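You operate a simulated robot arm through the tools that you are given. There is no shell and no other tool. Be economical: measure what you need, move in short steps, check, and stop when the job is done.

You run a simulated robot arm. Do the job below in one go: nothing can be reset, and whatever is moved stays where it is left.

JOB
Blow the dust off the green cap on the turntable.
Fine: turntable and air knob on till it is clean, both off again; the cap stays there.

It is judged by the outcome, as a careful person would: the job done as asked, and still so three seconds after it is handed in. It fails if anything else is knocked over, pushed out of place, dropped, spilled or broken. Lids that push on must go on centred and level and be pressed home; caps that screw on are set level and turned clockwise until they are tight.

ROBOT AND FRAMES
A 6-joint arm with a two-finger parallel gripper, fixed in place. Base frame: the origin is at the foot of the arm, x ahead of it, y to its left, z up; the work surface is at about z = 8. Readings come in mm, degrees, newtons and seconds.
With the tool pointing down near the work surface it reaches from about 160 to 400 mm from the base axis. Its first joint turns from -66.0 to 66.0 degrees. Payload 1.57 kg.
The tool frame sits at the grasp point between the pads (the TCP): z along the fingers, y along the line on which they close. The tips reach 30 mm beyond it. Largest opening 80 mm; finger width 17, thickness 12; the body of the gripper, 40 by 82 mm, starts 80 mm behind the TCP.
Orientation is that of the tool frame in the base frame, as a unit quaternion [x, y, z, w]. With the fingers straight down and closing along the base's y, the tool's x points along the base's -x, its y along +y and its z along -z.

CONTROLS
- The arm moves only by the tool drive_tool. Its argument "motion" is one flat list of numbers, 7 for each row, row after row: the shift along the base's x, y, z in units of 200 mm (1.0 is 200 mm), then the turn, a rotation vector about the base's x, y, z in units of 180 degrees (1.0 is 180 degrees), then the gripper command, from -1 (fully open) to 1 (shut), values between in proportion. In form: [x, y, z, rx, ry, rz, gripper, x, y, z, rx, ry, rz, gripper, ...]. A call has 1 to 10 rows; each row is the pose to reach, as a shift and turn from the pose commanded when the call began. A call with a number of a shift or a turn outside -1 to 1 is refused whole. Rows are played at 5 a second. More than 50 mm and 8.6 degrees between two rows, or a gripper value outside its range, and nothing of the call is played. Where a pose cannot be reached the arm comes as near as it can. A force on the tool above 40 N (or 10 N above the force at the start of the call, whichever is more), or a blocked arm, ends the call early, and 0.2 s more pass. Each finger travels about 153 mm/s and halts on what it meets, pressing with about 43 N; the grip force reading is that of the motor and also rises with nothing between the fingers. The clock runs only during rows and for 0.2 s after the last one: add rows that repeat a pose to give the fingers time. It gives the time, the measured TCP pose, the force on the tool (base axes), the opening and the grip force at its end, in the units of the frame above (readings bear some noise).
- Cameras (640 x 400 px; columns grow to the right, rows downward): "scene" is fixed at [56.4, -334.5, 436.6]; the picture's right is [0.87, -0.50, 0.00], its down [-0.28, -0.48, -0.83] and it looks along [0.41, 0.72, -0.56] (base axes); focal length 321 px, centre (320, 200). "wrist" rides on the gripper at [72, -7, -122] in the tool frame; the picture's right is [0.09, 1.00, 0.00], its down [-0.84, 0.08, -0.54] and it looks along [-0.54, 0.05, 0.84] (tool axes); focal length 238 px, centre (320, 200).
- capture(camera): a new picture of that camera. No time passes.
- measure_at(camera, pixels): for up to 12 pixels [column, row] of the newest picture of that camera ("zoom" is the newest enlarged one), the place [x, y, z] in the base frame of the surface seen there, good to about 2 mm, but the place of the scene camera against the robot may be out by one fixed shift of up to 25 mm in any direction. No time passes.
- close_up(camera, box): a new picture of the part [left, top, right, bottom] of that camera's present view, enlarged. No time passes.
- finish_job(): hands the job in; it is judged then, once.

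Go step by step. Measure first, check grasps and placings, and put right what went wrong. The budget is 80 turns and 46 pictures, counting those below and the enlarged ones. Unless the task says otherwise, let go and move clear before handing in, and close with one line.

The tools are called after "Emit:" as name(argument=value, ...) on one line, values as JSON. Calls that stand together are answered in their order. drive_tool: Moves the arm, as the interface text tells. Its arguments: {"type":"object","properties":{"motion":{"type":"array","items":{"type":"number"}}},"required":["motion"]} The other tools are called the same way: capture (camera) takes a picture; measure_at (camera, pixels) gives the place of the surface under pixels of a picture; close_up (camera, box) takes an enlarged picture of a part of a camera's view; finish_job () hands the job in.

At the start:

```text
t: 0.0
tool_pos: [228.9, -9.4, 257.0]
tool_rot: [0.0, 1.0, 0.0, 0.0]
ft_force: [0.1, 0.5, 0.2]
finger_gap: 80.1
grasp_force: 0.2
```

scene: 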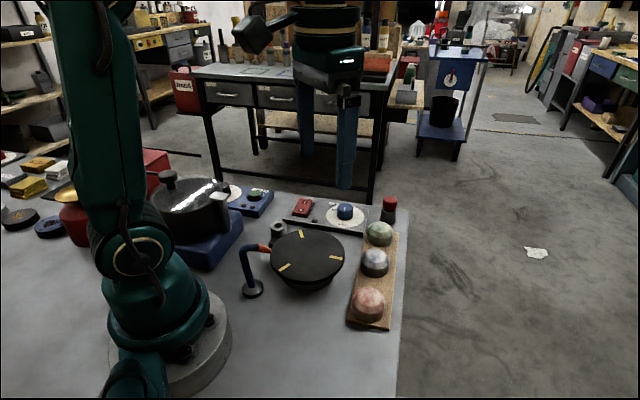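
wrist: 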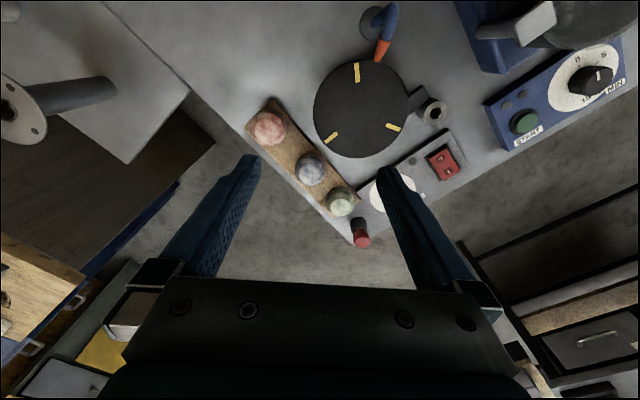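

The pictures show a dark turntable (wrist ~360,110), a board with three dusty caps (green at ~340,200), a panel with a red switch and a blue knob, and a nozzle. I'll look closer at these.

Emit:
close_up(camera="scene", box=[230, 180, 420, 340])

Emit:
close_up(camera="wrist", box=[230, 0, 480, 250])

Emit:
measure_at(camera="wrist", pixels=[[340, 199], [310, 167], [268, 126], [360, 110], [445, 165], [375, 195], [360, 235], [383, 50], [433, 111], [300, 205], [380, 18], [440, 190]])

Emit:
measure_at(camera="scene", pixels=[[379, 228], [374, 257], [368, 298], [307, 258], [303, 207], [345, 211], [389, 203], [265, 248], [278, 230], [365, 320], [252, 290], [330, 222]])

```text
2.50 times, centred on (325, 260) of scene
```

zoom: 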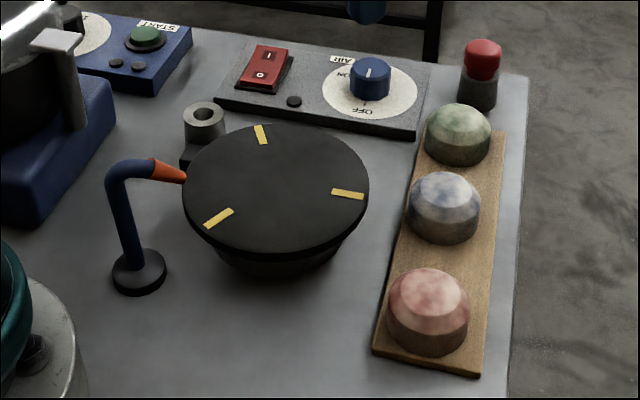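

```text
1.60 times, centred on (355, 125) of wrist
```

zoom: 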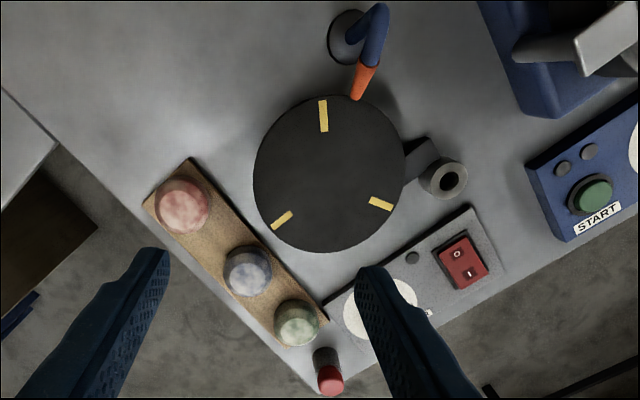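

```text
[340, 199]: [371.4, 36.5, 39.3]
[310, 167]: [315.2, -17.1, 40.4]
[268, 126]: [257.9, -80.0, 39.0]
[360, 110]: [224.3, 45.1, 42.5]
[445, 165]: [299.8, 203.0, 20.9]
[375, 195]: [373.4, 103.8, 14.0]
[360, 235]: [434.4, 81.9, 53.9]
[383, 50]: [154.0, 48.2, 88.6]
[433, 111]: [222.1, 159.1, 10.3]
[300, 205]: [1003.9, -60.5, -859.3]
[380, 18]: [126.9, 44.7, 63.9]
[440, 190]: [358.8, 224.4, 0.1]
```

```text
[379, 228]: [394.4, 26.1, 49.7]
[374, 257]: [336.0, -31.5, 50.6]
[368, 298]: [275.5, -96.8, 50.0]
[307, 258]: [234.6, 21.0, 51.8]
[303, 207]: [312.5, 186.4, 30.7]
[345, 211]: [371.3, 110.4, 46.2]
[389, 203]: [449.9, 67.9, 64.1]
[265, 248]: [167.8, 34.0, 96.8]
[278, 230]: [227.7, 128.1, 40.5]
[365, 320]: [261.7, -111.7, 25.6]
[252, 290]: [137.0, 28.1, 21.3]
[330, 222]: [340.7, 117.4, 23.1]
```

Scene camera readings are shifted by about (+17,-12,+11) against the wrist. I need details of the switch and knob, so I'll zoom in tightly.

Emit:
close_up(camera="scene", box=[290, 190, 360, 235])

Emit:
drive_tool(motion=[0.2, 0.1, 0, 0, 0, 0, -1, 0.4, 0.2, 0, 0, 0, 0, -1, 0.4, 0.2, 0, 0, 0, 0, -1])

Emit:
capture(camera="wrist")

```text
8.89 times, centred on (325, 212) of scene
```

zoom: 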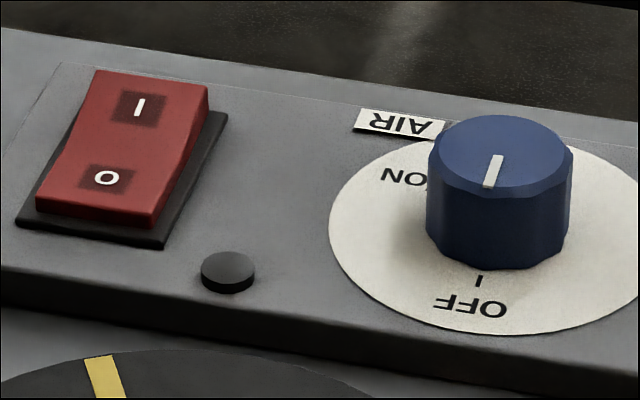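

```text
t: 0.8
tool_pos: [308.1, 30.2, 256.6]
tool_rot: [0.0, 1.0, 0.0, -0.001]
ft_force: [0.1, 0.7, -0.4]
finger_gap: 80.1
grasp_force: 0.0
```

```text
40 pictures are left
```

wrist: 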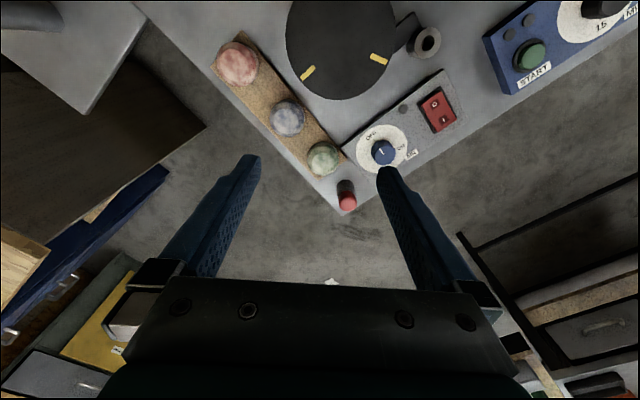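

The knob is now visible at wrist (382,152), the switch at (438,110). I'll enlarge and measure.

Emit:
measure_at(camera="wrist", pixels=[[382, 151], [323, 158], [288, 117], [238, 63], [433, 103], [444, 119], [372, 137], [402, 110], [345, 205], [427, 40], [340, 45], [310, 160]])

Emit:
close_up(camera="wrist", box=[300, 70, 480, 182])

```text
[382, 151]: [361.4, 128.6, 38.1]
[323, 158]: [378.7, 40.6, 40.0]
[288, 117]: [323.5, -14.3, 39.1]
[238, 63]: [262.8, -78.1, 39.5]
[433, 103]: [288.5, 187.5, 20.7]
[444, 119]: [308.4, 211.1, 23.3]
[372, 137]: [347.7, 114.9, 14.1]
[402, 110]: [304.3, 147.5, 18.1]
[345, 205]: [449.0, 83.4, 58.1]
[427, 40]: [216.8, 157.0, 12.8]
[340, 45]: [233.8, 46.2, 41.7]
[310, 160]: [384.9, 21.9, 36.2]
```

```text
3.56 times, centred on (390, 126) of wrist
```

zoom: 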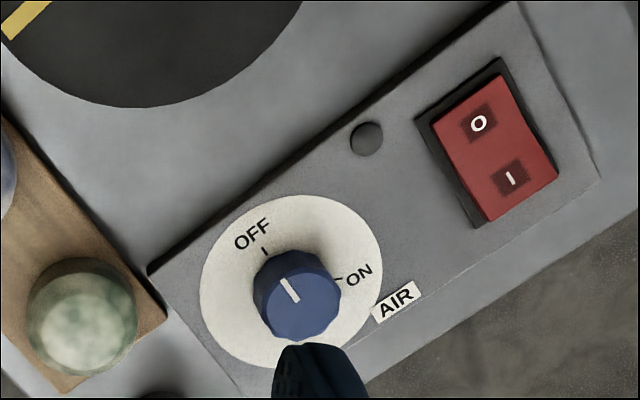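

The pointer is at OFF; ON lies clockwise (seen from above). Rocker O side is toward -x and I side toward +x. Measuring details on the enlarged picture.

Emit:
measure_at(camera="zoom", pixels=[[291, 290], [303, 302], [281, 279], [264, 251], [338, 279], [201, 290], [383, 270], [285, 196], [478, 123], [510, 178], [520, 2], [150, 268]])

Emit:
measure_at(camera="wrist", pixels=[[308, 158], [338, 158], [323, 143], [323, 173], [288, 45], [396, 45], [340, 98], [330, 167], [316, 152]])

Emit:
close_up(camera="wrist", box=[280, 120, 376, 180])

```text
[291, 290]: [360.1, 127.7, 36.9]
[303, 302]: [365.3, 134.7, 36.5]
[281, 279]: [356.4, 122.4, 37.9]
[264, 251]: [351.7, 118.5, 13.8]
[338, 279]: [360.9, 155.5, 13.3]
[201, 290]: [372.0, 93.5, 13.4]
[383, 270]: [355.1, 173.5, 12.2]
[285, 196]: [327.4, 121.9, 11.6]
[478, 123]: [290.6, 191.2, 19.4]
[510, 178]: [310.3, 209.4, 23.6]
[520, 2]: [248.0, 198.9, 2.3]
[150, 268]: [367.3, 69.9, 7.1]
```

```text
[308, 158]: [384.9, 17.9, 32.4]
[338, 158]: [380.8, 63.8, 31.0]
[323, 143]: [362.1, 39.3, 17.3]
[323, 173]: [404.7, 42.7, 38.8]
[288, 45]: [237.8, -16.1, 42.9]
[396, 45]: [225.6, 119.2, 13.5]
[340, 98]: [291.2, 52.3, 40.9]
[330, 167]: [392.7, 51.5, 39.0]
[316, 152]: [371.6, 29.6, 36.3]
```

```text
6.67 times, centred on (328, 150) of wrist
```

zoom: 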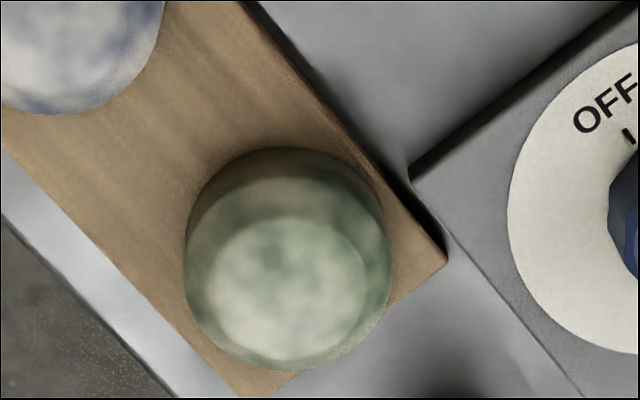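

Measuring the cap's outline in the enlarged view.

Emit:
measure_at(camera="zoom", pixels=[[288, 288], [190, 250], [386, 250], [212, 290], [362, 285], [288, 220], [288, 365], [288, 155], [60, 150], [420, 270], [230, 170], [350, 170]])

Emit:
close_up(camera="scene", box=[340, 210, 420, 260])

```text
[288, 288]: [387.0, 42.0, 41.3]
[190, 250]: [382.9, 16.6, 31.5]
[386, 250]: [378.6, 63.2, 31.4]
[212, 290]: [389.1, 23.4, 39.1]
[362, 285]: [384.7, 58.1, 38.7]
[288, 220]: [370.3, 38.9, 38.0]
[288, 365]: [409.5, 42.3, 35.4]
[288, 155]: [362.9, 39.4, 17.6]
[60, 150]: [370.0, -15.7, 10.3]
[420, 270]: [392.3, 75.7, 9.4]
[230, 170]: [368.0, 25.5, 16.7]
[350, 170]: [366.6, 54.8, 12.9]
```

```text
8.00 times, centred on (380, 235) of scene
```

zoom: 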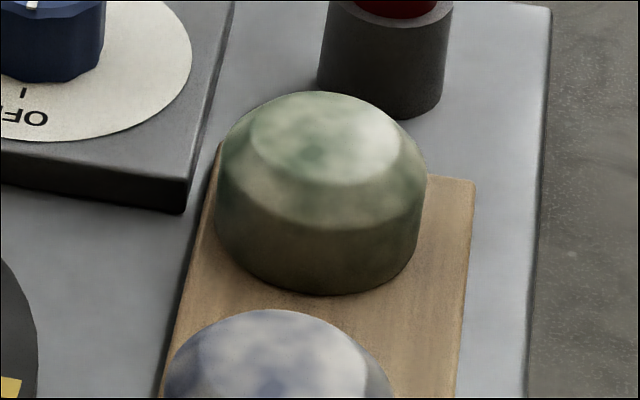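

The cap is ~47 mm across, centred near (386,40.5), standing on the board at z≈10 with its top at ~41. I'll go above it, yawed -22° to keep the fingers clear of the panel corner and blue cap.

Emit:
drive_tool(motion=[0.1, 0.013, -0.15, 0, 0, -0.03, -0.65, 0.2, 0.026, -0.3, 0, 0, -0.06, -0.65, 0.3, 0.04, -0.45, 0, 0, -0.09, -0.65, 0.39, 0.05, -0.6, 0, 0, -0.125, -0.65, 0.39, 0.05, -0.7, 0, 0, -0.125, -0.65, 0.39, 0.05, -0.7, 0, 0, -0.125, -0.65])

Emit:
capture(camera="wrist")

Emit:
close_up(camera="scene", box=[300, 150, 460, 270])

```text
t: 2.2
tool_pos: [385.0, 41.9, 114.8]
tool_rot: [0.195, 0.981, 0.001, 0.0]
ft_force: [0.5, -0.1, 0.1]
finger_gap: 65.9
grasp_force: 0.1
```

```text
36 pictures are left
```

wrist: 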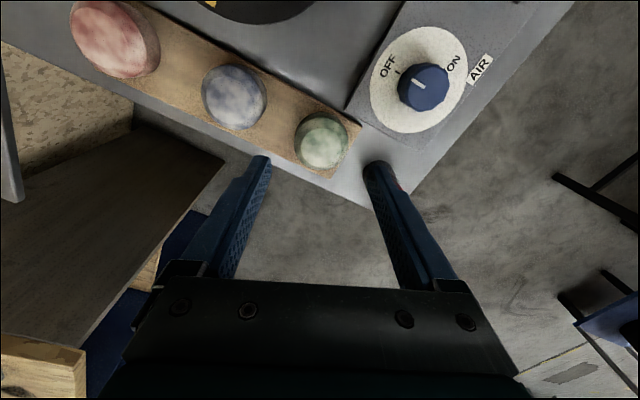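

```text
3.33 times, centred on (380, 210) of scene
```

zoom: 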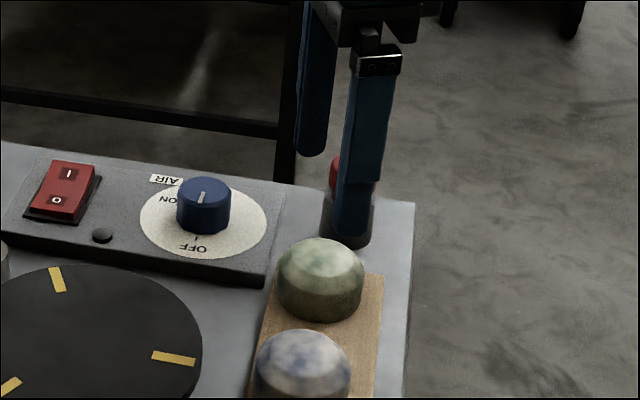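

Hovering above; checking the cap's centre from here, plus the turntable and red post.

Emit:
measure_at(camera="wrist", pixels=[[322, 143], [297, 137], [346, 139], [323, 167], [318, 114], [303, 155], [345, 155], [400, 187], [425, 85], [301, 150]])

```text
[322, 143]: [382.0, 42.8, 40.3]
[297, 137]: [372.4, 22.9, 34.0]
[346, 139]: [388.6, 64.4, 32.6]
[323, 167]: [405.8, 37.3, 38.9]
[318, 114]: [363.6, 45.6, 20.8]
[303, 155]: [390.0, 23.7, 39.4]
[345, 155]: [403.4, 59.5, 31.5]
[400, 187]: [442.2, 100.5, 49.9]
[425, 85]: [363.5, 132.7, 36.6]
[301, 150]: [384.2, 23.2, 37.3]
```

Centre computes to (385.2,41.8), matching the tool. Descend to z≈47 and close.

Emit:
drive_tool(motion=[0, 0, -0.12, 0, 0, 0, -0.65, 0, 0, -0.24, 0, 0, 0, -0.65, 0, 0, -0.35, 0, 0, 0, -0.65, 0, 0, -0.35, 0, 0, 0, -0.65, 0, 0, -0.35, 0, 0, 0, -0.3, 0, 0, -0.35, 0, 0, 0, 0, 0, 0, -0.35, 0, 0, 0, 0.2, 0, 0, -0.35, 0, 0, 0, 0.2])

Emit:
close_up(camera="scene", box=[300, 150, 460, 270])

```text
t: 4.0
tool_pos: [384.6, 41.5, 44.3]
tool_rot: [0.195, 0.981, 0.0, 0.0]
ft_force: [-0.4, 0.5, 1.1]
finger_gap: 47.9
grasp_force: 43.1
```

```text
3.33 times, centred on (380, 210) of scene
```

zoom: 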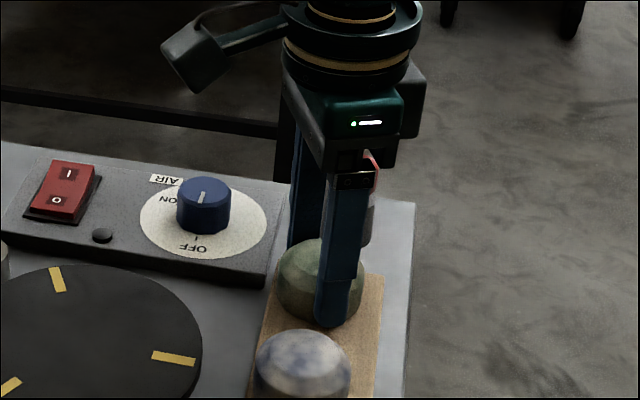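

Gripped (gap 47.9). Lift and carry toward the turntable at height, unwinding the yaw.

Emit:
drive_tool(motion=[0, 0, 0.15, 0, 0, 0, 0.2, 0, 0, 0.35, 0, 0, 0, 0.2, 0, 0, 0.55, 0, 0, 0, 0.2, -0.1, 0, 0.7, 0, 0, 0.03, 0.2, -0.25, 0, 0.85, 0, 0, 0.06, 0.2, -0.4, 0, 0.95, 0, 0, 0.09, 0.2, -0.55, 0.01, 0.95, 0, 0, 0.125, 0.2, -0.65, 0.015, 0.95, 0, 0, 0.125, 0.2, -0.65, 0.015, 0.95, 0, 0, 0.125, 0.2])

Emit:
capture(camera="wrist")

Emit:
capture(camera="scene")

```text
t: 6.0
tool_pos: [255.1, 43.8, 233.2]
tool_rot: [-0.001, 1.0, 0.0, 0.001]
ft_force: [0.1, 0.2, -1.7]
finger_gap: 48.2
grasp_force: 42.3
```

```text
33 pictures are left
```

wrist: 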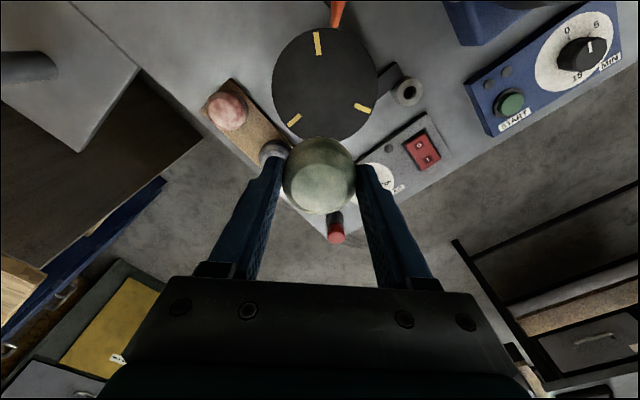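

```text
32 pictures are left
```

scene: 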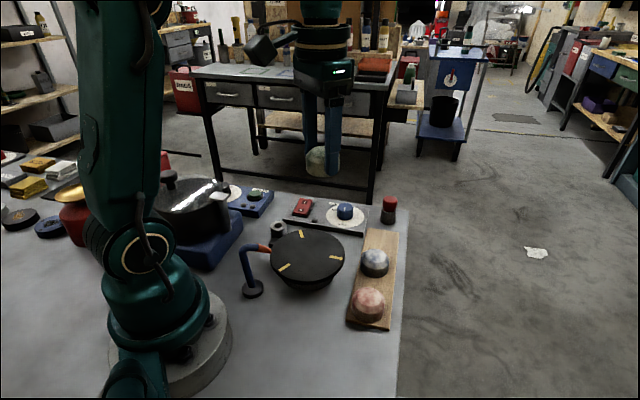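

Cap held level. Measuring turntable rim and the yellow marks (wrist 317,43; 294,120; 362,108) for its centre.

Emit:
measure_at(camera="wrist", pixels=[[275, 85], [374, 85], [300, 36], [350, 36], [317, 43], [295, 119], [362, 108], [324, 30], [278, 108], [320, 133], [336, 15], [320, 80]])

Emit:
close_up(camera="scene", box=[230, 210, 360, 310])

```text
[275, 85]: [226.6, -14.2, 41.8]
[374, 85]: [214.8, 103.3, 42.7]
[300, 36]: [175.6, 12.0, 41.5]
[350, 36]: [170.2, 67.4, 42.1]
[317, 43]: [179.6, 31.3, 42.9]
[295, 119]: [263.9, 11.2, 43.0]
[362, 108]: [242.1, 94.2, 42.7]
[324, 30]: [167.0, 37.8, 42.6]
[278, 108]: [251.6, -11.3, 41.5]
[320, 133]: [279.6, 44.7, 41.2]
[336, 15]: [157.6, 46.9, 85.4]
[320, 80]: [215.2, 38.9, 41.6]
```

```text
4.00 times, centred on (295, 260) of scene
```

zoom: 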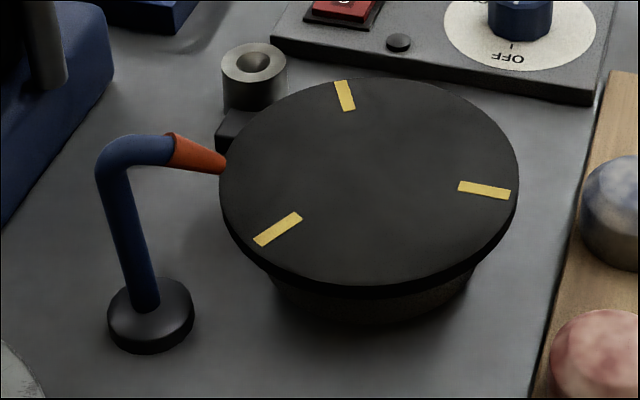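

Centre of the turntable is (228.5,45.6), top z≈42. Lowering to just above it.

Emit:
drive_tool(motion=[-0.133, 0.009, 0, 0, 0, 0, 0.2, -0.133, 0.009, -0.2, 0, 0, 0, 0.2, -0.133, 0.009, -0.4, 0, 0, 0, 0.2, -0.133, 0.009, -0.55, 0, 0, 0, 0.2, -0.133, 0.009, -0.67, 0, 0, 0, 0.2, -0.133, 0.009, -0.74, 0, 0, 0, 0.2, -0.133, 0.009, -0.74, 0, 0, 0, 0.2])

Emit:
close_up(camera="scene", box=[230, 180, 390, 300])

```text
t: 7.6
tool_pos: [230.1, 46.4, 85.3]
tool_rot: [-0.001, 1.0, 0.0, 0.0]
ft_force: [-0.2, -0.3, -0.3]
finger_gap: 48.2
grasp_force: 42.4
```

```text
3.33 times, centred on (310, 240) of scene
```

zoom: 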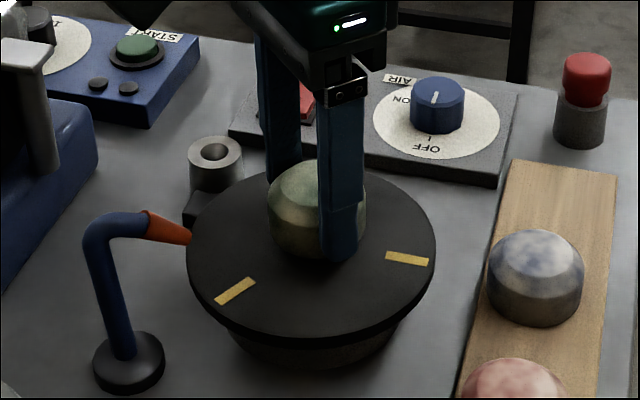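

About 9 mm above the surface. Lowering gently while watching the force.

Emit:
drive_tool(motion=[-0.006, -0.002, -0.012, 0, 0, 0, 0.2, -0.006, -0.002, -0.024, 0, 0, 0, 0.2, -0.006, -0.002, -0.034, 0, 0, 0, 0.2, -0.006, -0.002, -0.034, 0, 0, 0, 0.2])

```text
t: 8.6
tool_pos: [229.0, 44.4, 80.3]
tool_rot: [0.001, 1.0, 0.0, 0.001]
ft_force: [-0.8, -0.1, -0.9]
finger_gap: 48.2
grasp_force: 43.1
```

Emit:
drive_tool(motion=[-0.0, 0.003, -0.007, 0, 0, 0, 0.2, 0, 0.003, -0.014, 0, 0, 0, 0.2, 0, 0.003, -0.014, 0, 0, 0, 0.2])

```text
t: 9.4
tool_pos: [229.7, 46.3, 79.0]
tool_rot: [-0.001, 1.0, -0.001, 0.0]
ft_force: [-0.3, -0.2, -0.3]
finger_gap: 48.0
grasp_force: 42.9
```

No contact yet (79.0); continue in small steps.

Emit:
drive_tool(motion=[0, 0, -0.007, 0, 0, 0, 0.2, 0, 0, -0.012, 0, 0, 0, 0.2, 0, 0, -0.012, 0, 0, 0, 0.2])

Emit:
close_up(camera="scene", box=[270, 215, 350, 275])

```text
t: 10.2
tool_pos: [228.8, 45.6, 77.0]
tool_rot: [0.0, 1.0, 0.0, 0.002]
ft_force: [-5.6, 1.6, 35.3]
finger_gap: 48.1
grasp_force: 43.4
```

```text
6.67 times, centred on (310, 245) of scene
```

zoom: 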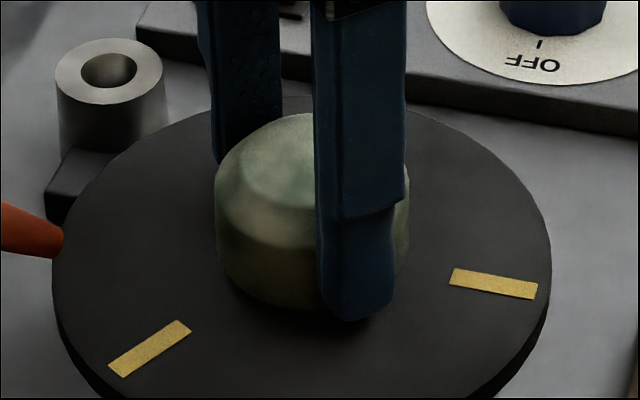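

Contact (35 N) at z=77. Relieve slightly, open, and rise straight up.

Emit:
drive_tool(motion=[0, 0, 0.004, 0, 0, 0, 0.2, 0, 0, 0.004, 0, 0, 0, -0.3, 0, 0, 0.004, 0, 0, 0, -0.7, 0, 0, 0.004, 0, 0, 0, -0.7, 0, 0, 0.1, 0, 0, 0, -0.7, 0, 0, 0.3, 0, 0, 0, -0.7, 0, 0, 0.5, 0, 0, 0, -0.7, 0, 0, 0.5, 0, 0, 0, -0.7])

Emit:
capture(camera="wrist")

Emit:
close_up(camera="scene", box=[230, 180, 390, 300])

```text
t: 12.0
tool_pos: [226.2, 46.3, 178.3]
tool_rot: [0.0, 1.0, 0.0, 0.0]
ft_force: [-0.3, 0.0, 0.7]
finger_gap: 68.2
grasp_force: 0.2
```

```text
28 pictures are left
```

wrist: 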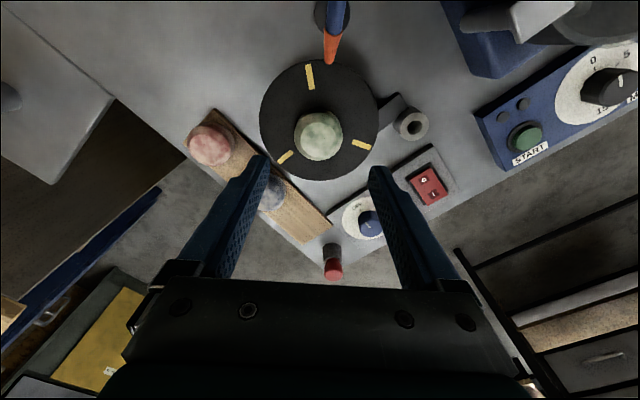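

```text
3.33 times, centred on (310, 240) of scene
```

zoom: 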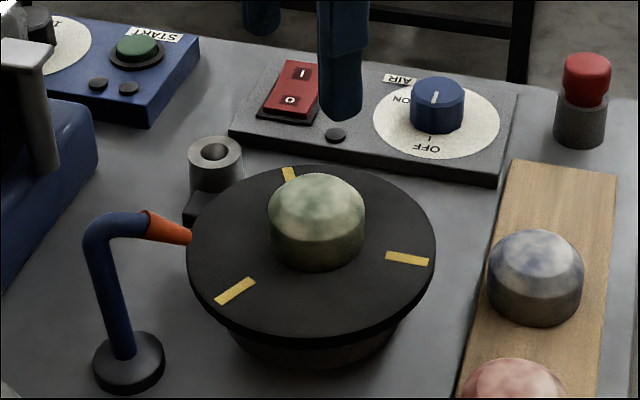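

Cap sits centred on the turntable. Before going to the rocker, I measure it again plus neighbours (pot handle, START panel).

Emit:
measure_at(camera="wrist", pixels=[[423, 180], [433, 194], [437, 200], [418, 172], [520, 20], [480, 15], [525, 138], [600, 85], [448, 192], [411, 124]])

Emit:
close_up(camera="wrist", box=[380, 140, 476, 200])

Emit:
measure_at(camera="scene", pixels=[[168, 175], [205, 190], [215, 200], [255, 192]])

```text
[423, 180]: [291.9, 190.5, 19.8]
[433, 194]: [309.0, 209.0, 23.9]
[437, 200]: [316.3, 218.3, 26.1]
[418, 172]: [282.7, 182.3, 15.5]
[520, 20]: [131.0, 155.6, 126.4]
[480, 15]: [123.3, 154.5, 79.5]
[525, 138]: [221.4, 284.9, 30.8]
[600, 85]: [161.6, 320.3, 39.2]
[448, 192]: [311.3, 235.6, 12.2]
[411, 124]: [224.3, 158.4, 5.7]
```

```text
6.67 times, centred on (428, 170) of wrist
```

zoom: 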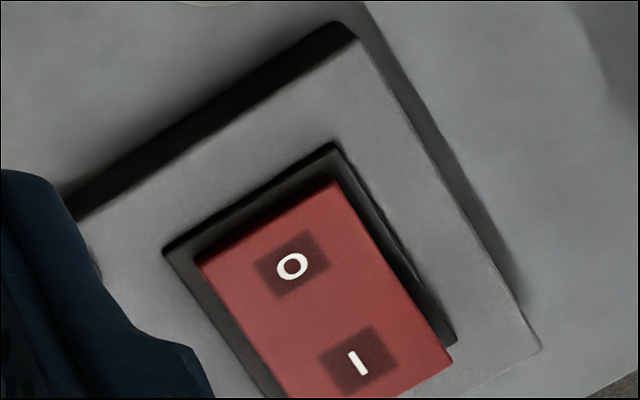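

```text
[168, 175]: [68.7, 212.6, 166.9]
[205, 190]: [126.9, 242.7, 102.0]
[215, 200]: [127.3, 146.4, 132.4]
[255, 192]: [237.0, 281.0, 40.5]
```

Rocker I end at ~(311,211.5,24). Move above it with fingers shut and yaw +43°, so the tips lie along its hinge line.

Emit:
drive_tool(motion=[0.07, 0.137, 0, 0, 0, 0.04, 0, 0.14, 0.275, 0, 0, 0, 0.08, 0.5, 0.21, 0.412, 0, 0, 0, 0.12, 1, 0.28, 0.55, 0, 0, 0, 0.16, 1, 0.35, 0.69, -0.1, 0, 0, 0.2, 1, 0.424, 0.826, -0.25, 0, 0, 0.24, 1, 0.424, 0.826, -0.45, 0, 0, 0.24, 1, 0.424, 0.826, -0.45, 0, 0, 0.24, 1])

Emit:
close_up(camera="scene", box=[230, 150, 390, 270])

Emit:
capture(camera="wrist")

```text
t: 13.8
tool_pos: [315.5, 212.0, 86.9]
tool_rot: [-0.369, 0.929, 0.0, 0.0]
ft_force: [0.1, 0.1, -0.5]
finger_gap: 0.1
grasp_force: 21.0
```

```text
3.33 times, centred on (310, 210) of scene
```

zoom: 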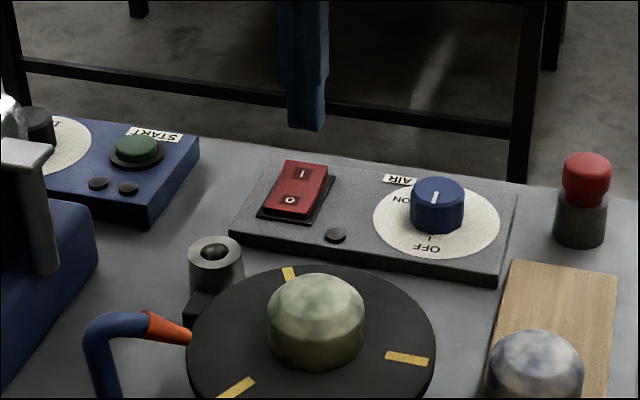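

```text
24 pictures are left
```

wrist: 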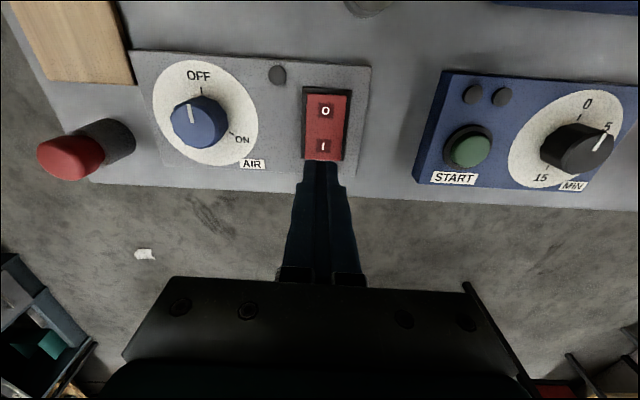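

Fingers line up with the I end. Shift -3 mm and press down gently.

Emit:
drive_tool(motion=[-0.014, -0.004, -0.05, 0, 0, 0, 1, -0.014, -0.004, -0.1, 0, 0, 0, 1, -0.014, -0.004, -0.13, 0, 0, 0, 1, -0.014, -0.004, -0.15, 0, 0, 0, 1, -0.014, -0.004, -0.165, 0, 0, 0, 1, -0.014, -0.004, -0.18, 0, 0, 0, 1, -0.014, -0.004, -0.19, 0, 0, 0, 1, -0.014, -0.004, -0.19, 0, 0, 0, 1])

Emit:
close_up(camera="scene", box=[230, 180, 390, 300])

```text
t: 15.4
tool_pos: [310.7, 211.4, 51.9]
tool_rot: [-0.369, 0.929, -0.001, 0.0]
ft_force: [-0.7, 0.2, 3.4]
finger_gap: 0.1
grasp_force: 20.9
stopped in row 7: the force on the tool passed its limit (the readings are from after the stop); the commanded pose is now the measured one
```

```text
3.33 times, centred on (310, 240) of scene
```

zoom: 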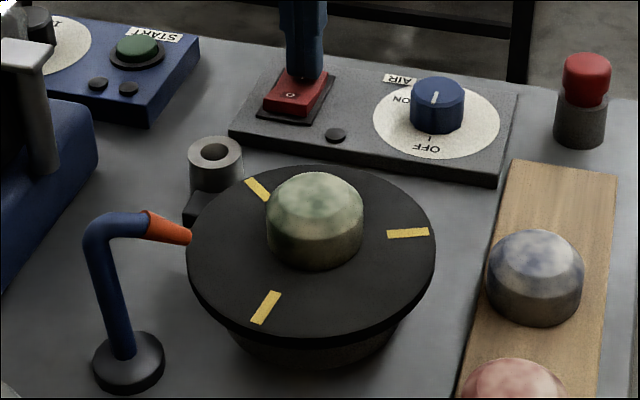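

The turntable is turning (yellow marks moved). Raise off the switch and measure the knob.

Emit:
drive_tool(motion=[0, 0, 0.15, 0, 0, 0, 1, 0, 0, 0.35, 0, 0, 0, 1, -0.1, -0.1, 0.5, 0, 0, 0, 1, -0.2, -0.3, 0.5, 0, 0, 0, 0.5, -0.2, -0.45, 0.5, 0, 0, 0, -0.2, -0.2, -0.45, 0.5, 0, 0, 0, -0.2])

Emit:
capture(camera="wrist")

```text
t: 16.8
tool_pos: [273.8, 118.4, 153.0]
tool_rot: [-0.369, 0.93, -0.001, -0.001]
ft_force: [-0.4, -0.3, -0.1]
finger_gap: 48.1
grasp_force: 0.1
```

```text
22 pictures are left
```

wrist: 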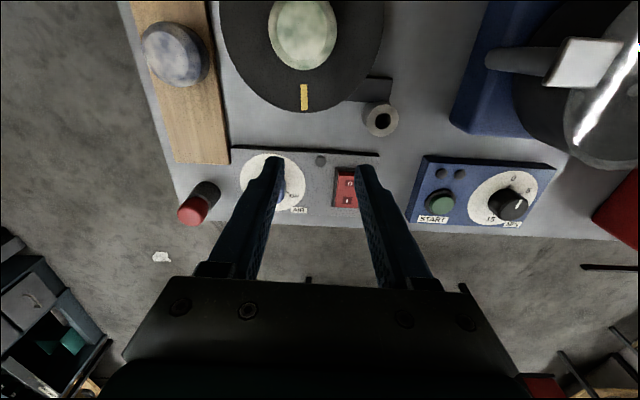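

The left finger hides the knob; slide sideways so the knob lies between the fingers.

Emit:
drive_tool(motion=[0.09, -0.085, 0, 0, 0, 0, -0.2, 0.18, -0.17, 0, 0, 0, 0, -0.2, 0.18, -0.17, 0, 0, 0, 0, -0.2])

Emit:
close_up(camera="wrist", box=[240, 100, 400, 200])

```text
t: 17.6
tool_pos: [309.4, 85.4, 151.8]
tool_rot: [-0.369, 0.93, 0.0, 0.001]
ft_force: [0.1, 0.7, 0.0]
finger_gap: 47.7
grasp_force: 0.1
```

```text
4.00 times, centred on (320, 150) of wrist
```

zoom: 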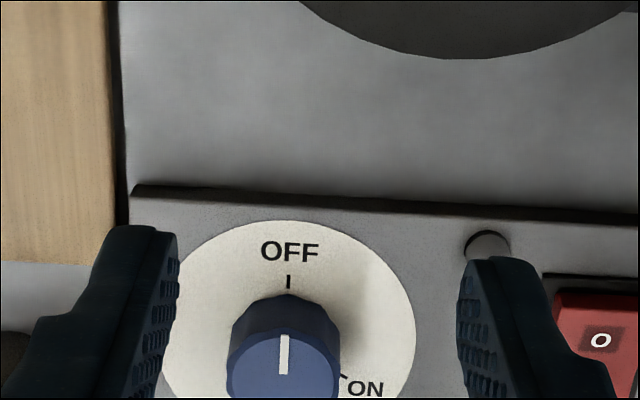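

Emit:
measure_at(camera="zoom", pixels=[[284, 374], [284, 338], [232, 372], [336, 372], [284, 390], [288, 283], [343, 375], [172, 300], [416, 330], [291, 222], [284, 336]])

Emit:
close_up(camera="wrist", box=[270, 150, 350, 200])

Emit:
close_up(camera="wrist", box=[260, 140, 390, 240])

```text
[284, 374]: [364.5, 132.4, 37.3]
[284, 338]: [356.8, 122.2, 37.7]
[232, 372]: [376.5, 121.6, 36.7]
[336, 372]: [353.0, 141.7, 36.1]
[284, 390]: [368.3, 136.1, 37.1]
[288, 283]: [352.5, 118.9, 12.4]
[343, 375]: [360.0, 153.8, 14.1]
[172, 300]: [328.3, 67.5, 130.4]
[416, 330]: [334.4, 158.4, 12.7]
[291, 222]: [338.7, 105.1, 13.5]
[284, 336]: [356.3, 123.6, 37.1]
```

```text
8.00 times, centred on (310, 175) of wrist
```

zoom: 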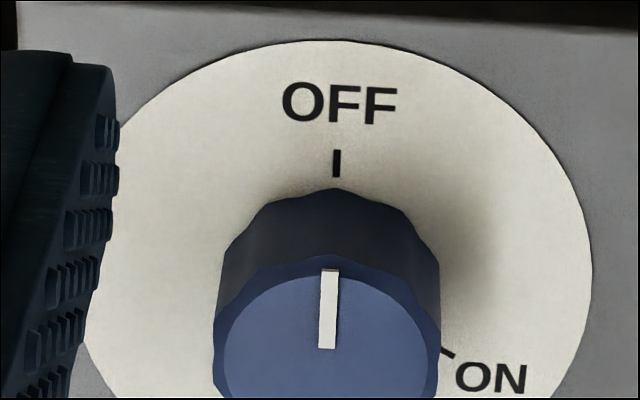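

```text
4.00 times, centred on (325, 190) of wrist
```

zoom: 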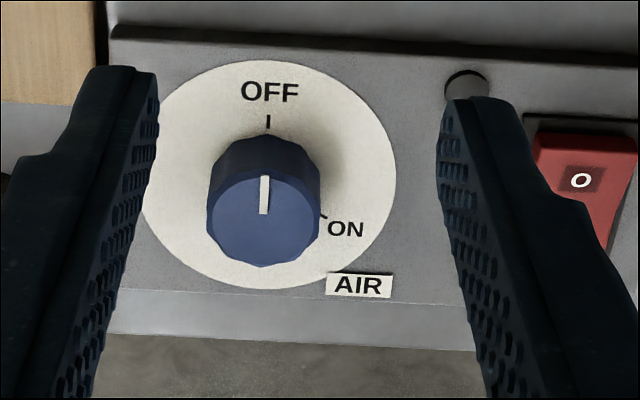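

Measuring the knob's top outline here for its centre.

Emit:
measure_at(camera="zoom", pixels=[[264, 217], [210, 217], [318, 217], [264, 173], [264, 262], [264, 212], [268, 127], [323, 216], [268, 62], [268, 286], [141, 180], [395, 180]])

```text
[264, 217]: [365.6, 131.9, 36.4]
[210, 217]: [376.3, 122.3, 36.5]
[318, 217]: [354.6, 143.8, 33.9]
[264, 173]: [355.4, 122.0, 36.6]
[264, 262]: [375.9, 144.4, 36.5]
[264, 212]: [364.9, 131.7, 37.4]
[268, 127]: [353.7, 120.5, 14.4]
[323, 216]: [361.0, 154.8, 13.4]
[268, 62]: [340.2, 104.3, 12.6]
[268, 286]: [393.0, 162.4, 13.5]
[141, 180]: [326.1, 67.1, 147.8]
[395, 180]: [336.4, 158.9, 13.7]
```

Knob centre (366,133), Ø31, top z 37; turn of about -120° to ON. Move above it, then descend.

Emit:
drive_tool(motion=[0.1, 0.08, 0, 0, 0, 0, -0.2, 0.2, 0.16, -0.05, 0, 0, 0, -0.2, 0.283, 0.238, -0.15, 0, 0, 0, -0.2, 0.283, 0.238, -0.33, 0, 0, 0, -0.2, 0.283, 0.238, -0.33, 0, 0, 0, -0.2])

Emit:
close_up(camera="scene", box=[250, 150, 410, 270])

```text
t: 18.8
tool_pos: [367.1, 134.1, 81.7]
tool_rot: [-0.369, 0.93, -0.002, 0.001]
ft_force: [0.5, -0.3, 0.4]
finger_gap: 47.9
grasp_force: 0.0
```

```text
3.33 times, centred on (330, 210) of scene
```

zoom: 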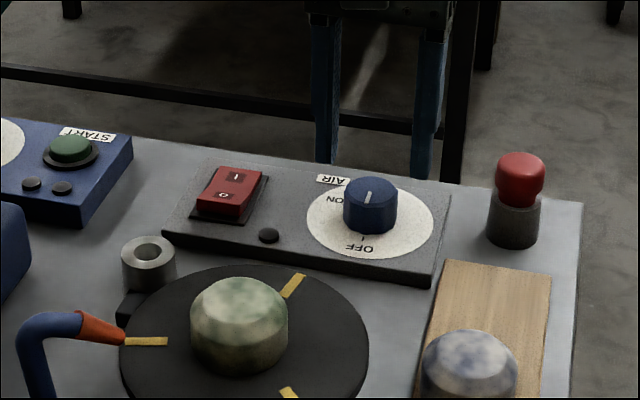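

Above the knob. Descend and grip.

Emit:
drive_tool(motion=[-0.005, -0.005, -0.08, 0, 0, 0, -0.2, -0.005, -0.005, -0.155, 0, 0, 0, -0.2, -0.005, -0.005, -0.155, 0, 0, 0, -0.2, -0.005, -0.005, -0.155, 0, 0, 0, 0.2, -0.005, -0.005, -0.155, 0, 0, 0, 0.4, -0.005, -0.005, -0.155, 0, 0, 0, 0.4])

Emit:
close_up(camera="scene", box=[250, 150, 410, 270])

```text
t: 20.2
tool_pos: [363.3, 131.6, 51.1]
tool_rot: [-0.368, 0.93, -0.001, 0.0]
ft_force: [14.1, -12.2, -9.7]
finger_gap: 33.4
grasp_force: 41.2
```

```text
3.33 times, centred on (330, 210) of scene
```

zoom: 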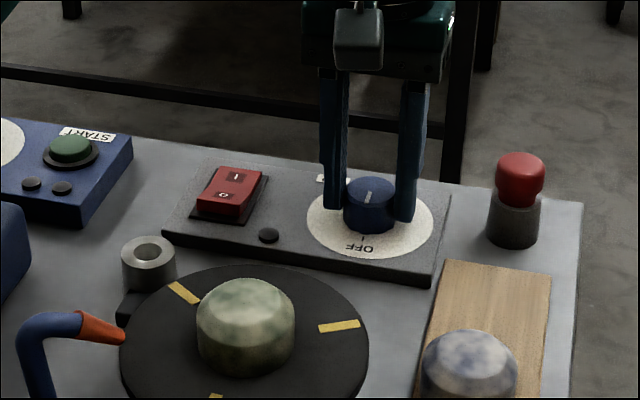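

Gripped (33.4), but side force (14,-12) shows I'm ~1 mm off; ease that way, then start turning clockwise.

Emit:
drive_tool(motion=[0.006, -0.005, 0, 0, 0, 0, 0.4, 0.006, -0.005, 0, 0, 0, 0, 0.4])

```text
t: 20.8
tool_pos: [365.1, 131.1, 50.7]
tool_rot: [-0.369, 0.929, 0.0, -0.002]
ft_force: [4.5, -10.0, -23.2]
finger_gap: 33.5
grasp_force: 41.7
```

Emit:
drive_tool(motion=[0.001, -0.004, -0.004, 0, 0, 0, 0.4, 0.001, -0.004, -0.004, 0, 0, 0, 0.4])

```text
t: 21.4
tool_pos: [364.3, 133.0, 50.9]
tool_rot: [-0.369, 0.93, 0.001, -0.002]
ft_force: [2.0, -3.4, -36.2]
finger_gap: 33.7
grasp_force: 41.2
```

Vertical force grew to -36 N; test by commanding up slightly.

Emit:
drive_tool(motion=[0, 0, 0.006, 0, 0, 0, 0.4, 0, 0, 0.006, 0, 0, 0, 0.4])

```text
t: 22.0
tool_pos: [364.8, 132.5, 52.5]
tool_rot: [-0.369, 0.929, 0.001, -0.001]
ft_force: [0.3, 2.5, -37.8]
finger_gap: 33.6
grasp_force: 42.0
```

Friction is holding the tool lower than commanded; go down ~3 mm to unload.

Emit:
drive_tool(motion=[0, 0, -0.008, 0, 0, 0, 0.4, 0, 0, -0.016, 0, 0, 0, 0.4])

```text
t: 22.6
tool_pos: [364.9, 131.0, 53.7]
tool_rot: [-0.369, 0.929, -0.002, 0.0]
ft_force: [-4.4, -0.2, -9.7]
finger_gap: 33.6
grasp_force: 41.2
```

Forces are fine now. Turn clockwise 72°.

Emit:
drive_tool(motion=[0, 0, 0, 0, 0, -0.04, 0.4, 0, 0, 0, 0, 0, -0.08, 0.4, 0, 0, 0, 0, 0, -0.12, 0.4, 0, 0, 0, 0, 0, -0.16, 0.4, 0, 0, 0, 0, 0, -0.2, 0.4, 0, 0, 0, 0, 0, -0.24, 0.4, 0, 0, 0, 0, 0, -0.28, 0.4, 0, 0, 0, 0, 0, -0.32, 0.4, 0, 0, 0, 0, 0, -0.36, 0.4, 0, 0, 0, 0, 0, -0.4, 0.4])

Emit:
close_up(camera="scene", box=[250, 150, 410, 270])

```text
t: 23.7
tool_pos: [362.5, 133.6, 53.7]
tool_rot: [-0.103, 0.995, 0.003, -0.001]
ft_force: [-0.9, 1.3, 0.9]
finger_gap: 33.9
grasp_force: 41.4
stopped in row 5: the force on the tool passed its limit (the readings are from after the stop); the commanded pose is now the measured one
```

```text
3.33 times, centred on (330, 210) of scene
```

zoom: 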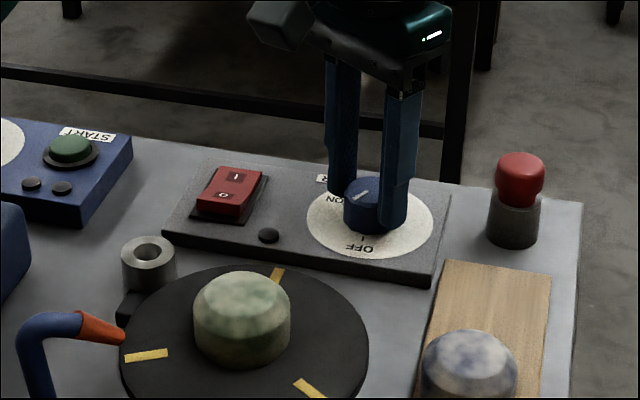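

Turned ~31° with the knob following; force limit tripped from slight off-centre. Continue, adding +1 mm in x.

Emit:
drive_tool(motion=[0.006, 0, 0, 0, 0, -0.03, 0.4, 0.008, 0, 0, 0, 0, -0.07, 0.4, 0.01, 0, 0, 0, 0, -0.11, 0.4, 0.012, 0, 0, 0, 0, -0.15, 0.4, 0.012, 0, 0, 0, 0, -0.19, 0.4, 0.012, 0, 0, 0, 0, -0.23, 0.4, 0.012, 0, 0, 0, 0, -0.27, 0.4, 0.012, 0, 0, 0, 0, -0.31, 0.4])

Emit:
close_up(camera="scene", box=[250, 150, 410, 270])

```text
t: 25.5
tool_pos: [364.6, 137.4, 51.8]
tool_rot: [0.376, 0.926, 0.006, -0.001]
ft_force: [-20.5, 24.4, 17.9]
finger_gap: 33.6
grasp_force: 41.2
```

```text
3.33 times, centred on (330, 210) of scene
```

zoom: 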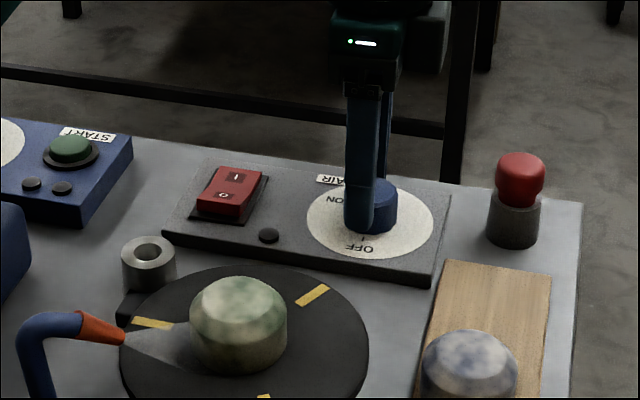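

An air jet now shows from the nozzle onto the cap. Finish the turn to ON (~33° more), re-centring slightly.

Emit:
drive_tool(motion=[-0.004, -0.012, -0.003, 0, 0, 0, 0.4, -0.004, -0.012, -0.003, 0, 0, -0.04, 0.4, -0.004, -0.012, -0.003, 0, 0, -0.08, 0.4, -0.004, -0.012, -0.003, 0, 0, -0.12, 0.4, -0.004, -0.012, -0.003, 0, 0, -0.16, 0.4, -0.004, -0.012, -0.003, 0, 0, -0.18, 0.4])

Emit:
close_up(camera="scene", box=[250, 150, 410, 270])

```text
t: 26.9
tool_pos: [366.6, 132.1, 52.8]
tool_rot: [0.619, 0.785, 0.003, 0.003]
ft_force: [13.6, 9.0, -2.2]
finger_gap: 37.7
grasp_force: 8.1
```

```text
3.33 times, centred on (330, 210) of scene
```

zoom: 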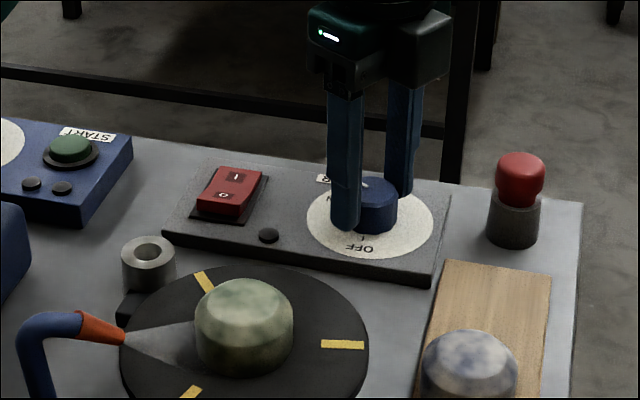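

Yaw turned 120° total; the grip slackened at the end (stop reached). Release and rise to look.

Emit:
drive_tool(motion=[0, 0, 0, 0, 0, 0, 0, 0, 0, 0, 0, 0, 0, -0.3, 0, 0, 0.1, 0, 0, 0, -0.3, 0, 0, 0.3, 0, 0, 0, -0.3, 0, 0, 0.3, 0, 0, 0, -0.3])

Emit:
close_up(camera="scene", box=[250, 180, 410, 300])

```text
t: 28.1
tool_pos: [366.4, 130.7, 112.5]
tool_rot: [0.617, 0.787, 0.003, 0.002]
ft_force: [-0.4, -0.2, 0.4]
finger_gap: 52.2
grasp_force: 0.0
```

```text
3.33 times, centred on (330, 240) of scene
```

zoom: 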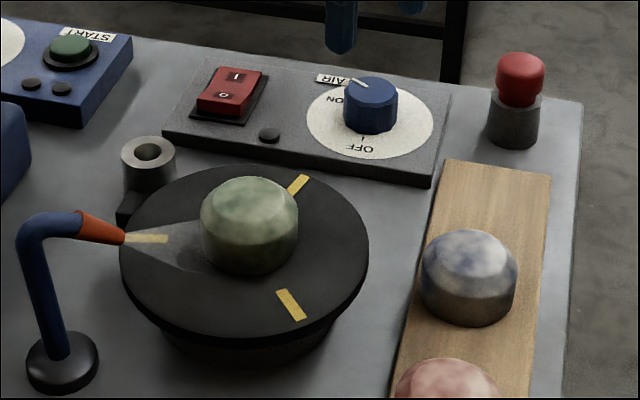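

Knob points to ON, jet on, table spinning; the cap is clearing. Wait.

Emit:
drive_tool(motion=[0, 0, 0, 0, 0, 0, -0.3, 0, 0, 0, 0, 0, 0, -0.3, 0, 0, 0, 0, 0, 0, -0.3, 0, 0, 0, 0, 0, 0, -0.3, 0, 0, 0, 0, 0, 0, -0.3, 0, 0, 0, 0, 0, 0, -0.3, 0, 0, 0, 0, 0, 0, -0.3, 0, 0, 0, 0, 0, 0, -0.3, 0, 0, 0, 0, 0, 0, -0.3, 0, 0, 0, 0, 0, 0, -0.3])

Emit:
drive_tool(motion=[0, 0, 0, 0, 0, 0, -0.3, 0, 0, 0, 0, 0, 0, -0.3, 0, 0, 0, 0, 0, 0, -0.3, 0, 0, 0, 0, 0, 0, -0.3, 0, 0, 0, 0, 0, 0, -0.3, 0, 0, 0, 0, 0, 0, -0.3, 0, 0, 0, 0, 0, 0, -0.3, 0, 0, 0, 0, 0, 0, -0.3, 0, 0, 0, 0, 0, 0, -0.3, 0, 0, 0, 0, 0, 0, -0.3])

Emit:
close_up(camera="scene", box=[250, 210, 350, 285])

```text
t: 30.3
tool_pos: [366.2, 131.8, 111.7]
tool_rot: [0.617, 0.787, 0.003, 0.003]
ft_force: [-0.2, 0.2, -0.9]
finger_gap: 51.9
grasp_force: 0.1
```

```text
t: 32.5
tool_pos: [365.2, 130.6, 113.2]
tool_rot: [0.618, 0.786, 0.003, 0.002]
ft_force: [0.1, -0.5, 1.0]
finger_gap: 52.2
grasp_force: 0.1
```

```text
5.33 times, centred on (300, 248) of scene
```

zoom: 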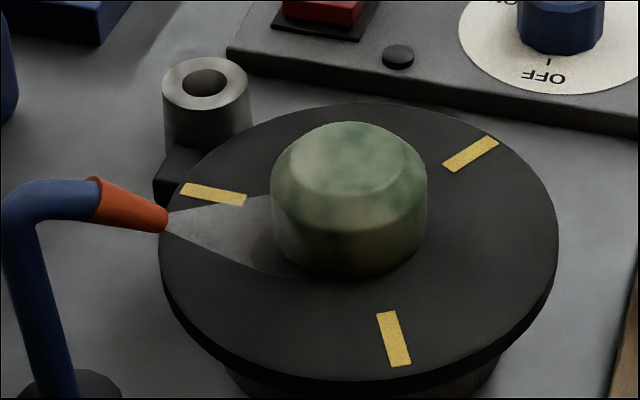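

Cleaner but still patchy. Keep waiting.

Emit:
drive_tool(motion=[0, 0, 0, 0, 0, 0, -0.3, 0, 0, 0, 0, 0, 0, -0.3, 0, 0, 0, 0, 0, 0, -0.3, 0, 0, 0, 0, 0, 0, -0.3, 0, 0, 0, 0, 0, 0, -0.3, 0, 0, 0, 0, 0, 0, -0.3, 0, 0, 0, 0, 0, 0, -0.3, 0, 0, 0, 0, 0, 0, -0.3, 0, 0, 0, 0, 0, 0, -0.3, 0, 0, 0, 0, 0, 0, -0.3])

Emit:
drive_tool(motion=[0, 0, 0, 0, 0, 0, -0.3, 0, 0, 0, 0, 0, 0, -0.3, 0, 0, 0, 0, 0, 0, -0.3, 0, 0, 0, 0, 0, 0, -0.3, 0, 0, 0, 0, 0, 0, -0.3, 0, 0, 0, 0, 0, 0, -0.3, 0, 0, 0, 0, 0, 0, -0.3, 0, 0, 0, 0, 0, 0, -0.3, 0, 0, 0, 0, 0, 0, -0.3, 0, 0, 0, 0, 0, 0, -0.3])

Emit:
drive_tool(motion=[0, 0, 0, 0, 0, 0, -0.3, 0, 0, 0, 0, 0, 0, -0.3, 0, 0, 0, 0, 0, 0, -0.3, 0, 0, 0, 0, 0, 0, -0.3, 0, 0, 0, 0, 0, 0, -0.3, 0, 0, 0, 0, 0, 0, -0.3, 0, 0, 0, 0, 0, 0, -0.3, 0, 0, 0, 0, 0, 0, -0.3, 0, 0, 0, 0, 0, 0, -0.3, 0, 0, 0, 0, 0, 0, -0.3])

Emit:
close_up(camera="scene", box=[250, 210, 350, 285])

```text
t: 34.7
tool_pos: [366.0, 131.4, 112.5]
tool_rot: [0.618, 0.786, 0.003, 0.003]
ft_force: [0.2, 0.6, -0.2]
finger_gap: 52.1
grasp_force: 0.0
```

```text
t: 36.9
tool_pos: [366.4, 131.0, 112.2]
tool_rot: [0.617, 0.787, 0.003, 0.003]
ft_force: [-0.4, -0.1, -0.3]
finger_gap: 52.1
grasp_force: 0.2
```

```text
t: 39.1
tool_pos: [365.1, 131.5, 113.7]
tool_rot: [0.618, 0.786, 0.002, 0.003]
ft_force: [-0.4, -0.3, -0.3]
finger_gap: 51.9
grasp_force: 0.1
```

```text
5.33 times, centred on (300, 248) of scene
```

zoom: 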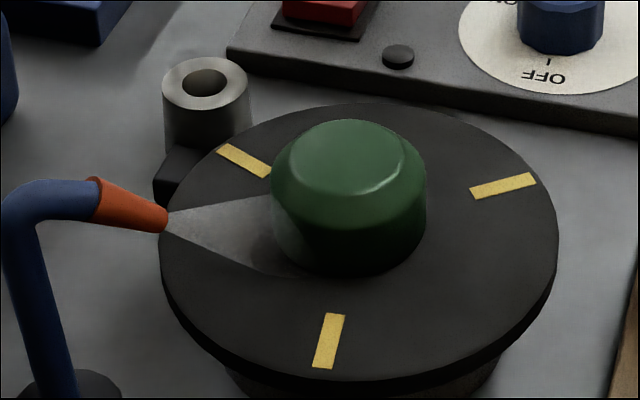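

The cap looks fully clean. Now descend, grip the knob and turn it back counter-clockwise.

Emit:
drive_tool(motion=[0, 0.006, -0.15, 0, 0, 0, -0.3, 0, 0.006, -0.3, 0, 0, 0, -0.3, 0, 0.006, -0.3, 0, 0, 0, -0.3, 0, 0.006, -0.3, 0, 0, 0, 0.2, 0, 0.006, -0.3, 0, 0, 0, 0.4, 0, 0.006, -0.3, 0, 0, 0, 0.4])

```text
t: 40.5
tool_pos: [365.2, 132.2, 52.4]
tool_rot: [0.617, 0.787, 0.004, 0.003]
ft_force: [16.9, 4.5, -7.0]
finger_gap: 39.2
grasp_force: 8.9
```

Gap 39 with little grip force: check whether it's still closing and look.

Emit:
drive_tool(motion=[0, 0, 0, 0, 0, 0, 0.5, 0, 0, 0, 0, 0, 0, 0.5, 0, 0, 0, 0, 0, 0, 0.5])

Emit:
close_up(camera="scene", box=[290, 150, 400, 240])

Emit:
capture(camera="wrist")

```text
t: 41.3
tool_pos: [366.1, 132.4, 53.9]
tool_rot: [0.617, 0.787, 0.006, 0.004]
ft_force: [20.1, 4.4, -5.9]
finger_gap: 38.1
grasp_force: 10.6
```

```text
4.44 times, centred on (345, 195) of scene
```

zoom: 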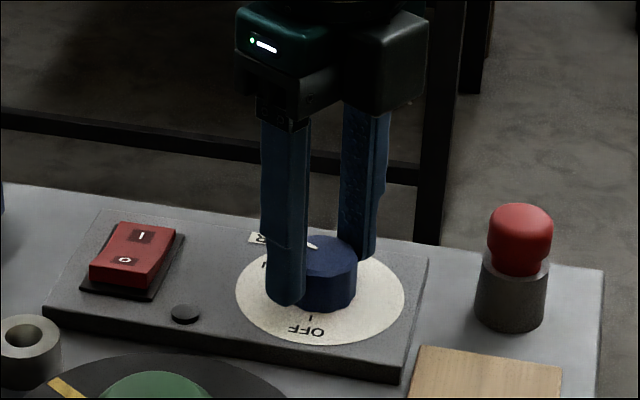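

```text
9 pictures are left
```

wrist: 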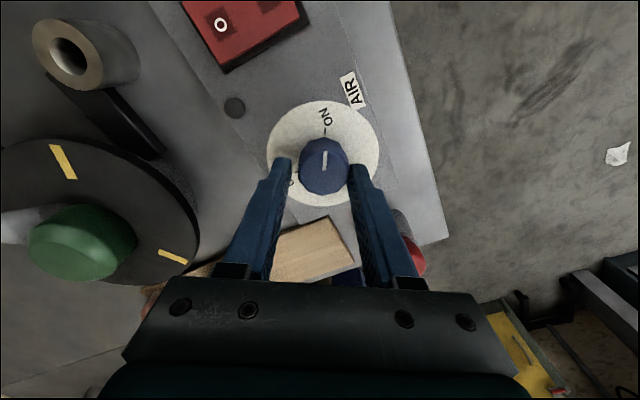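

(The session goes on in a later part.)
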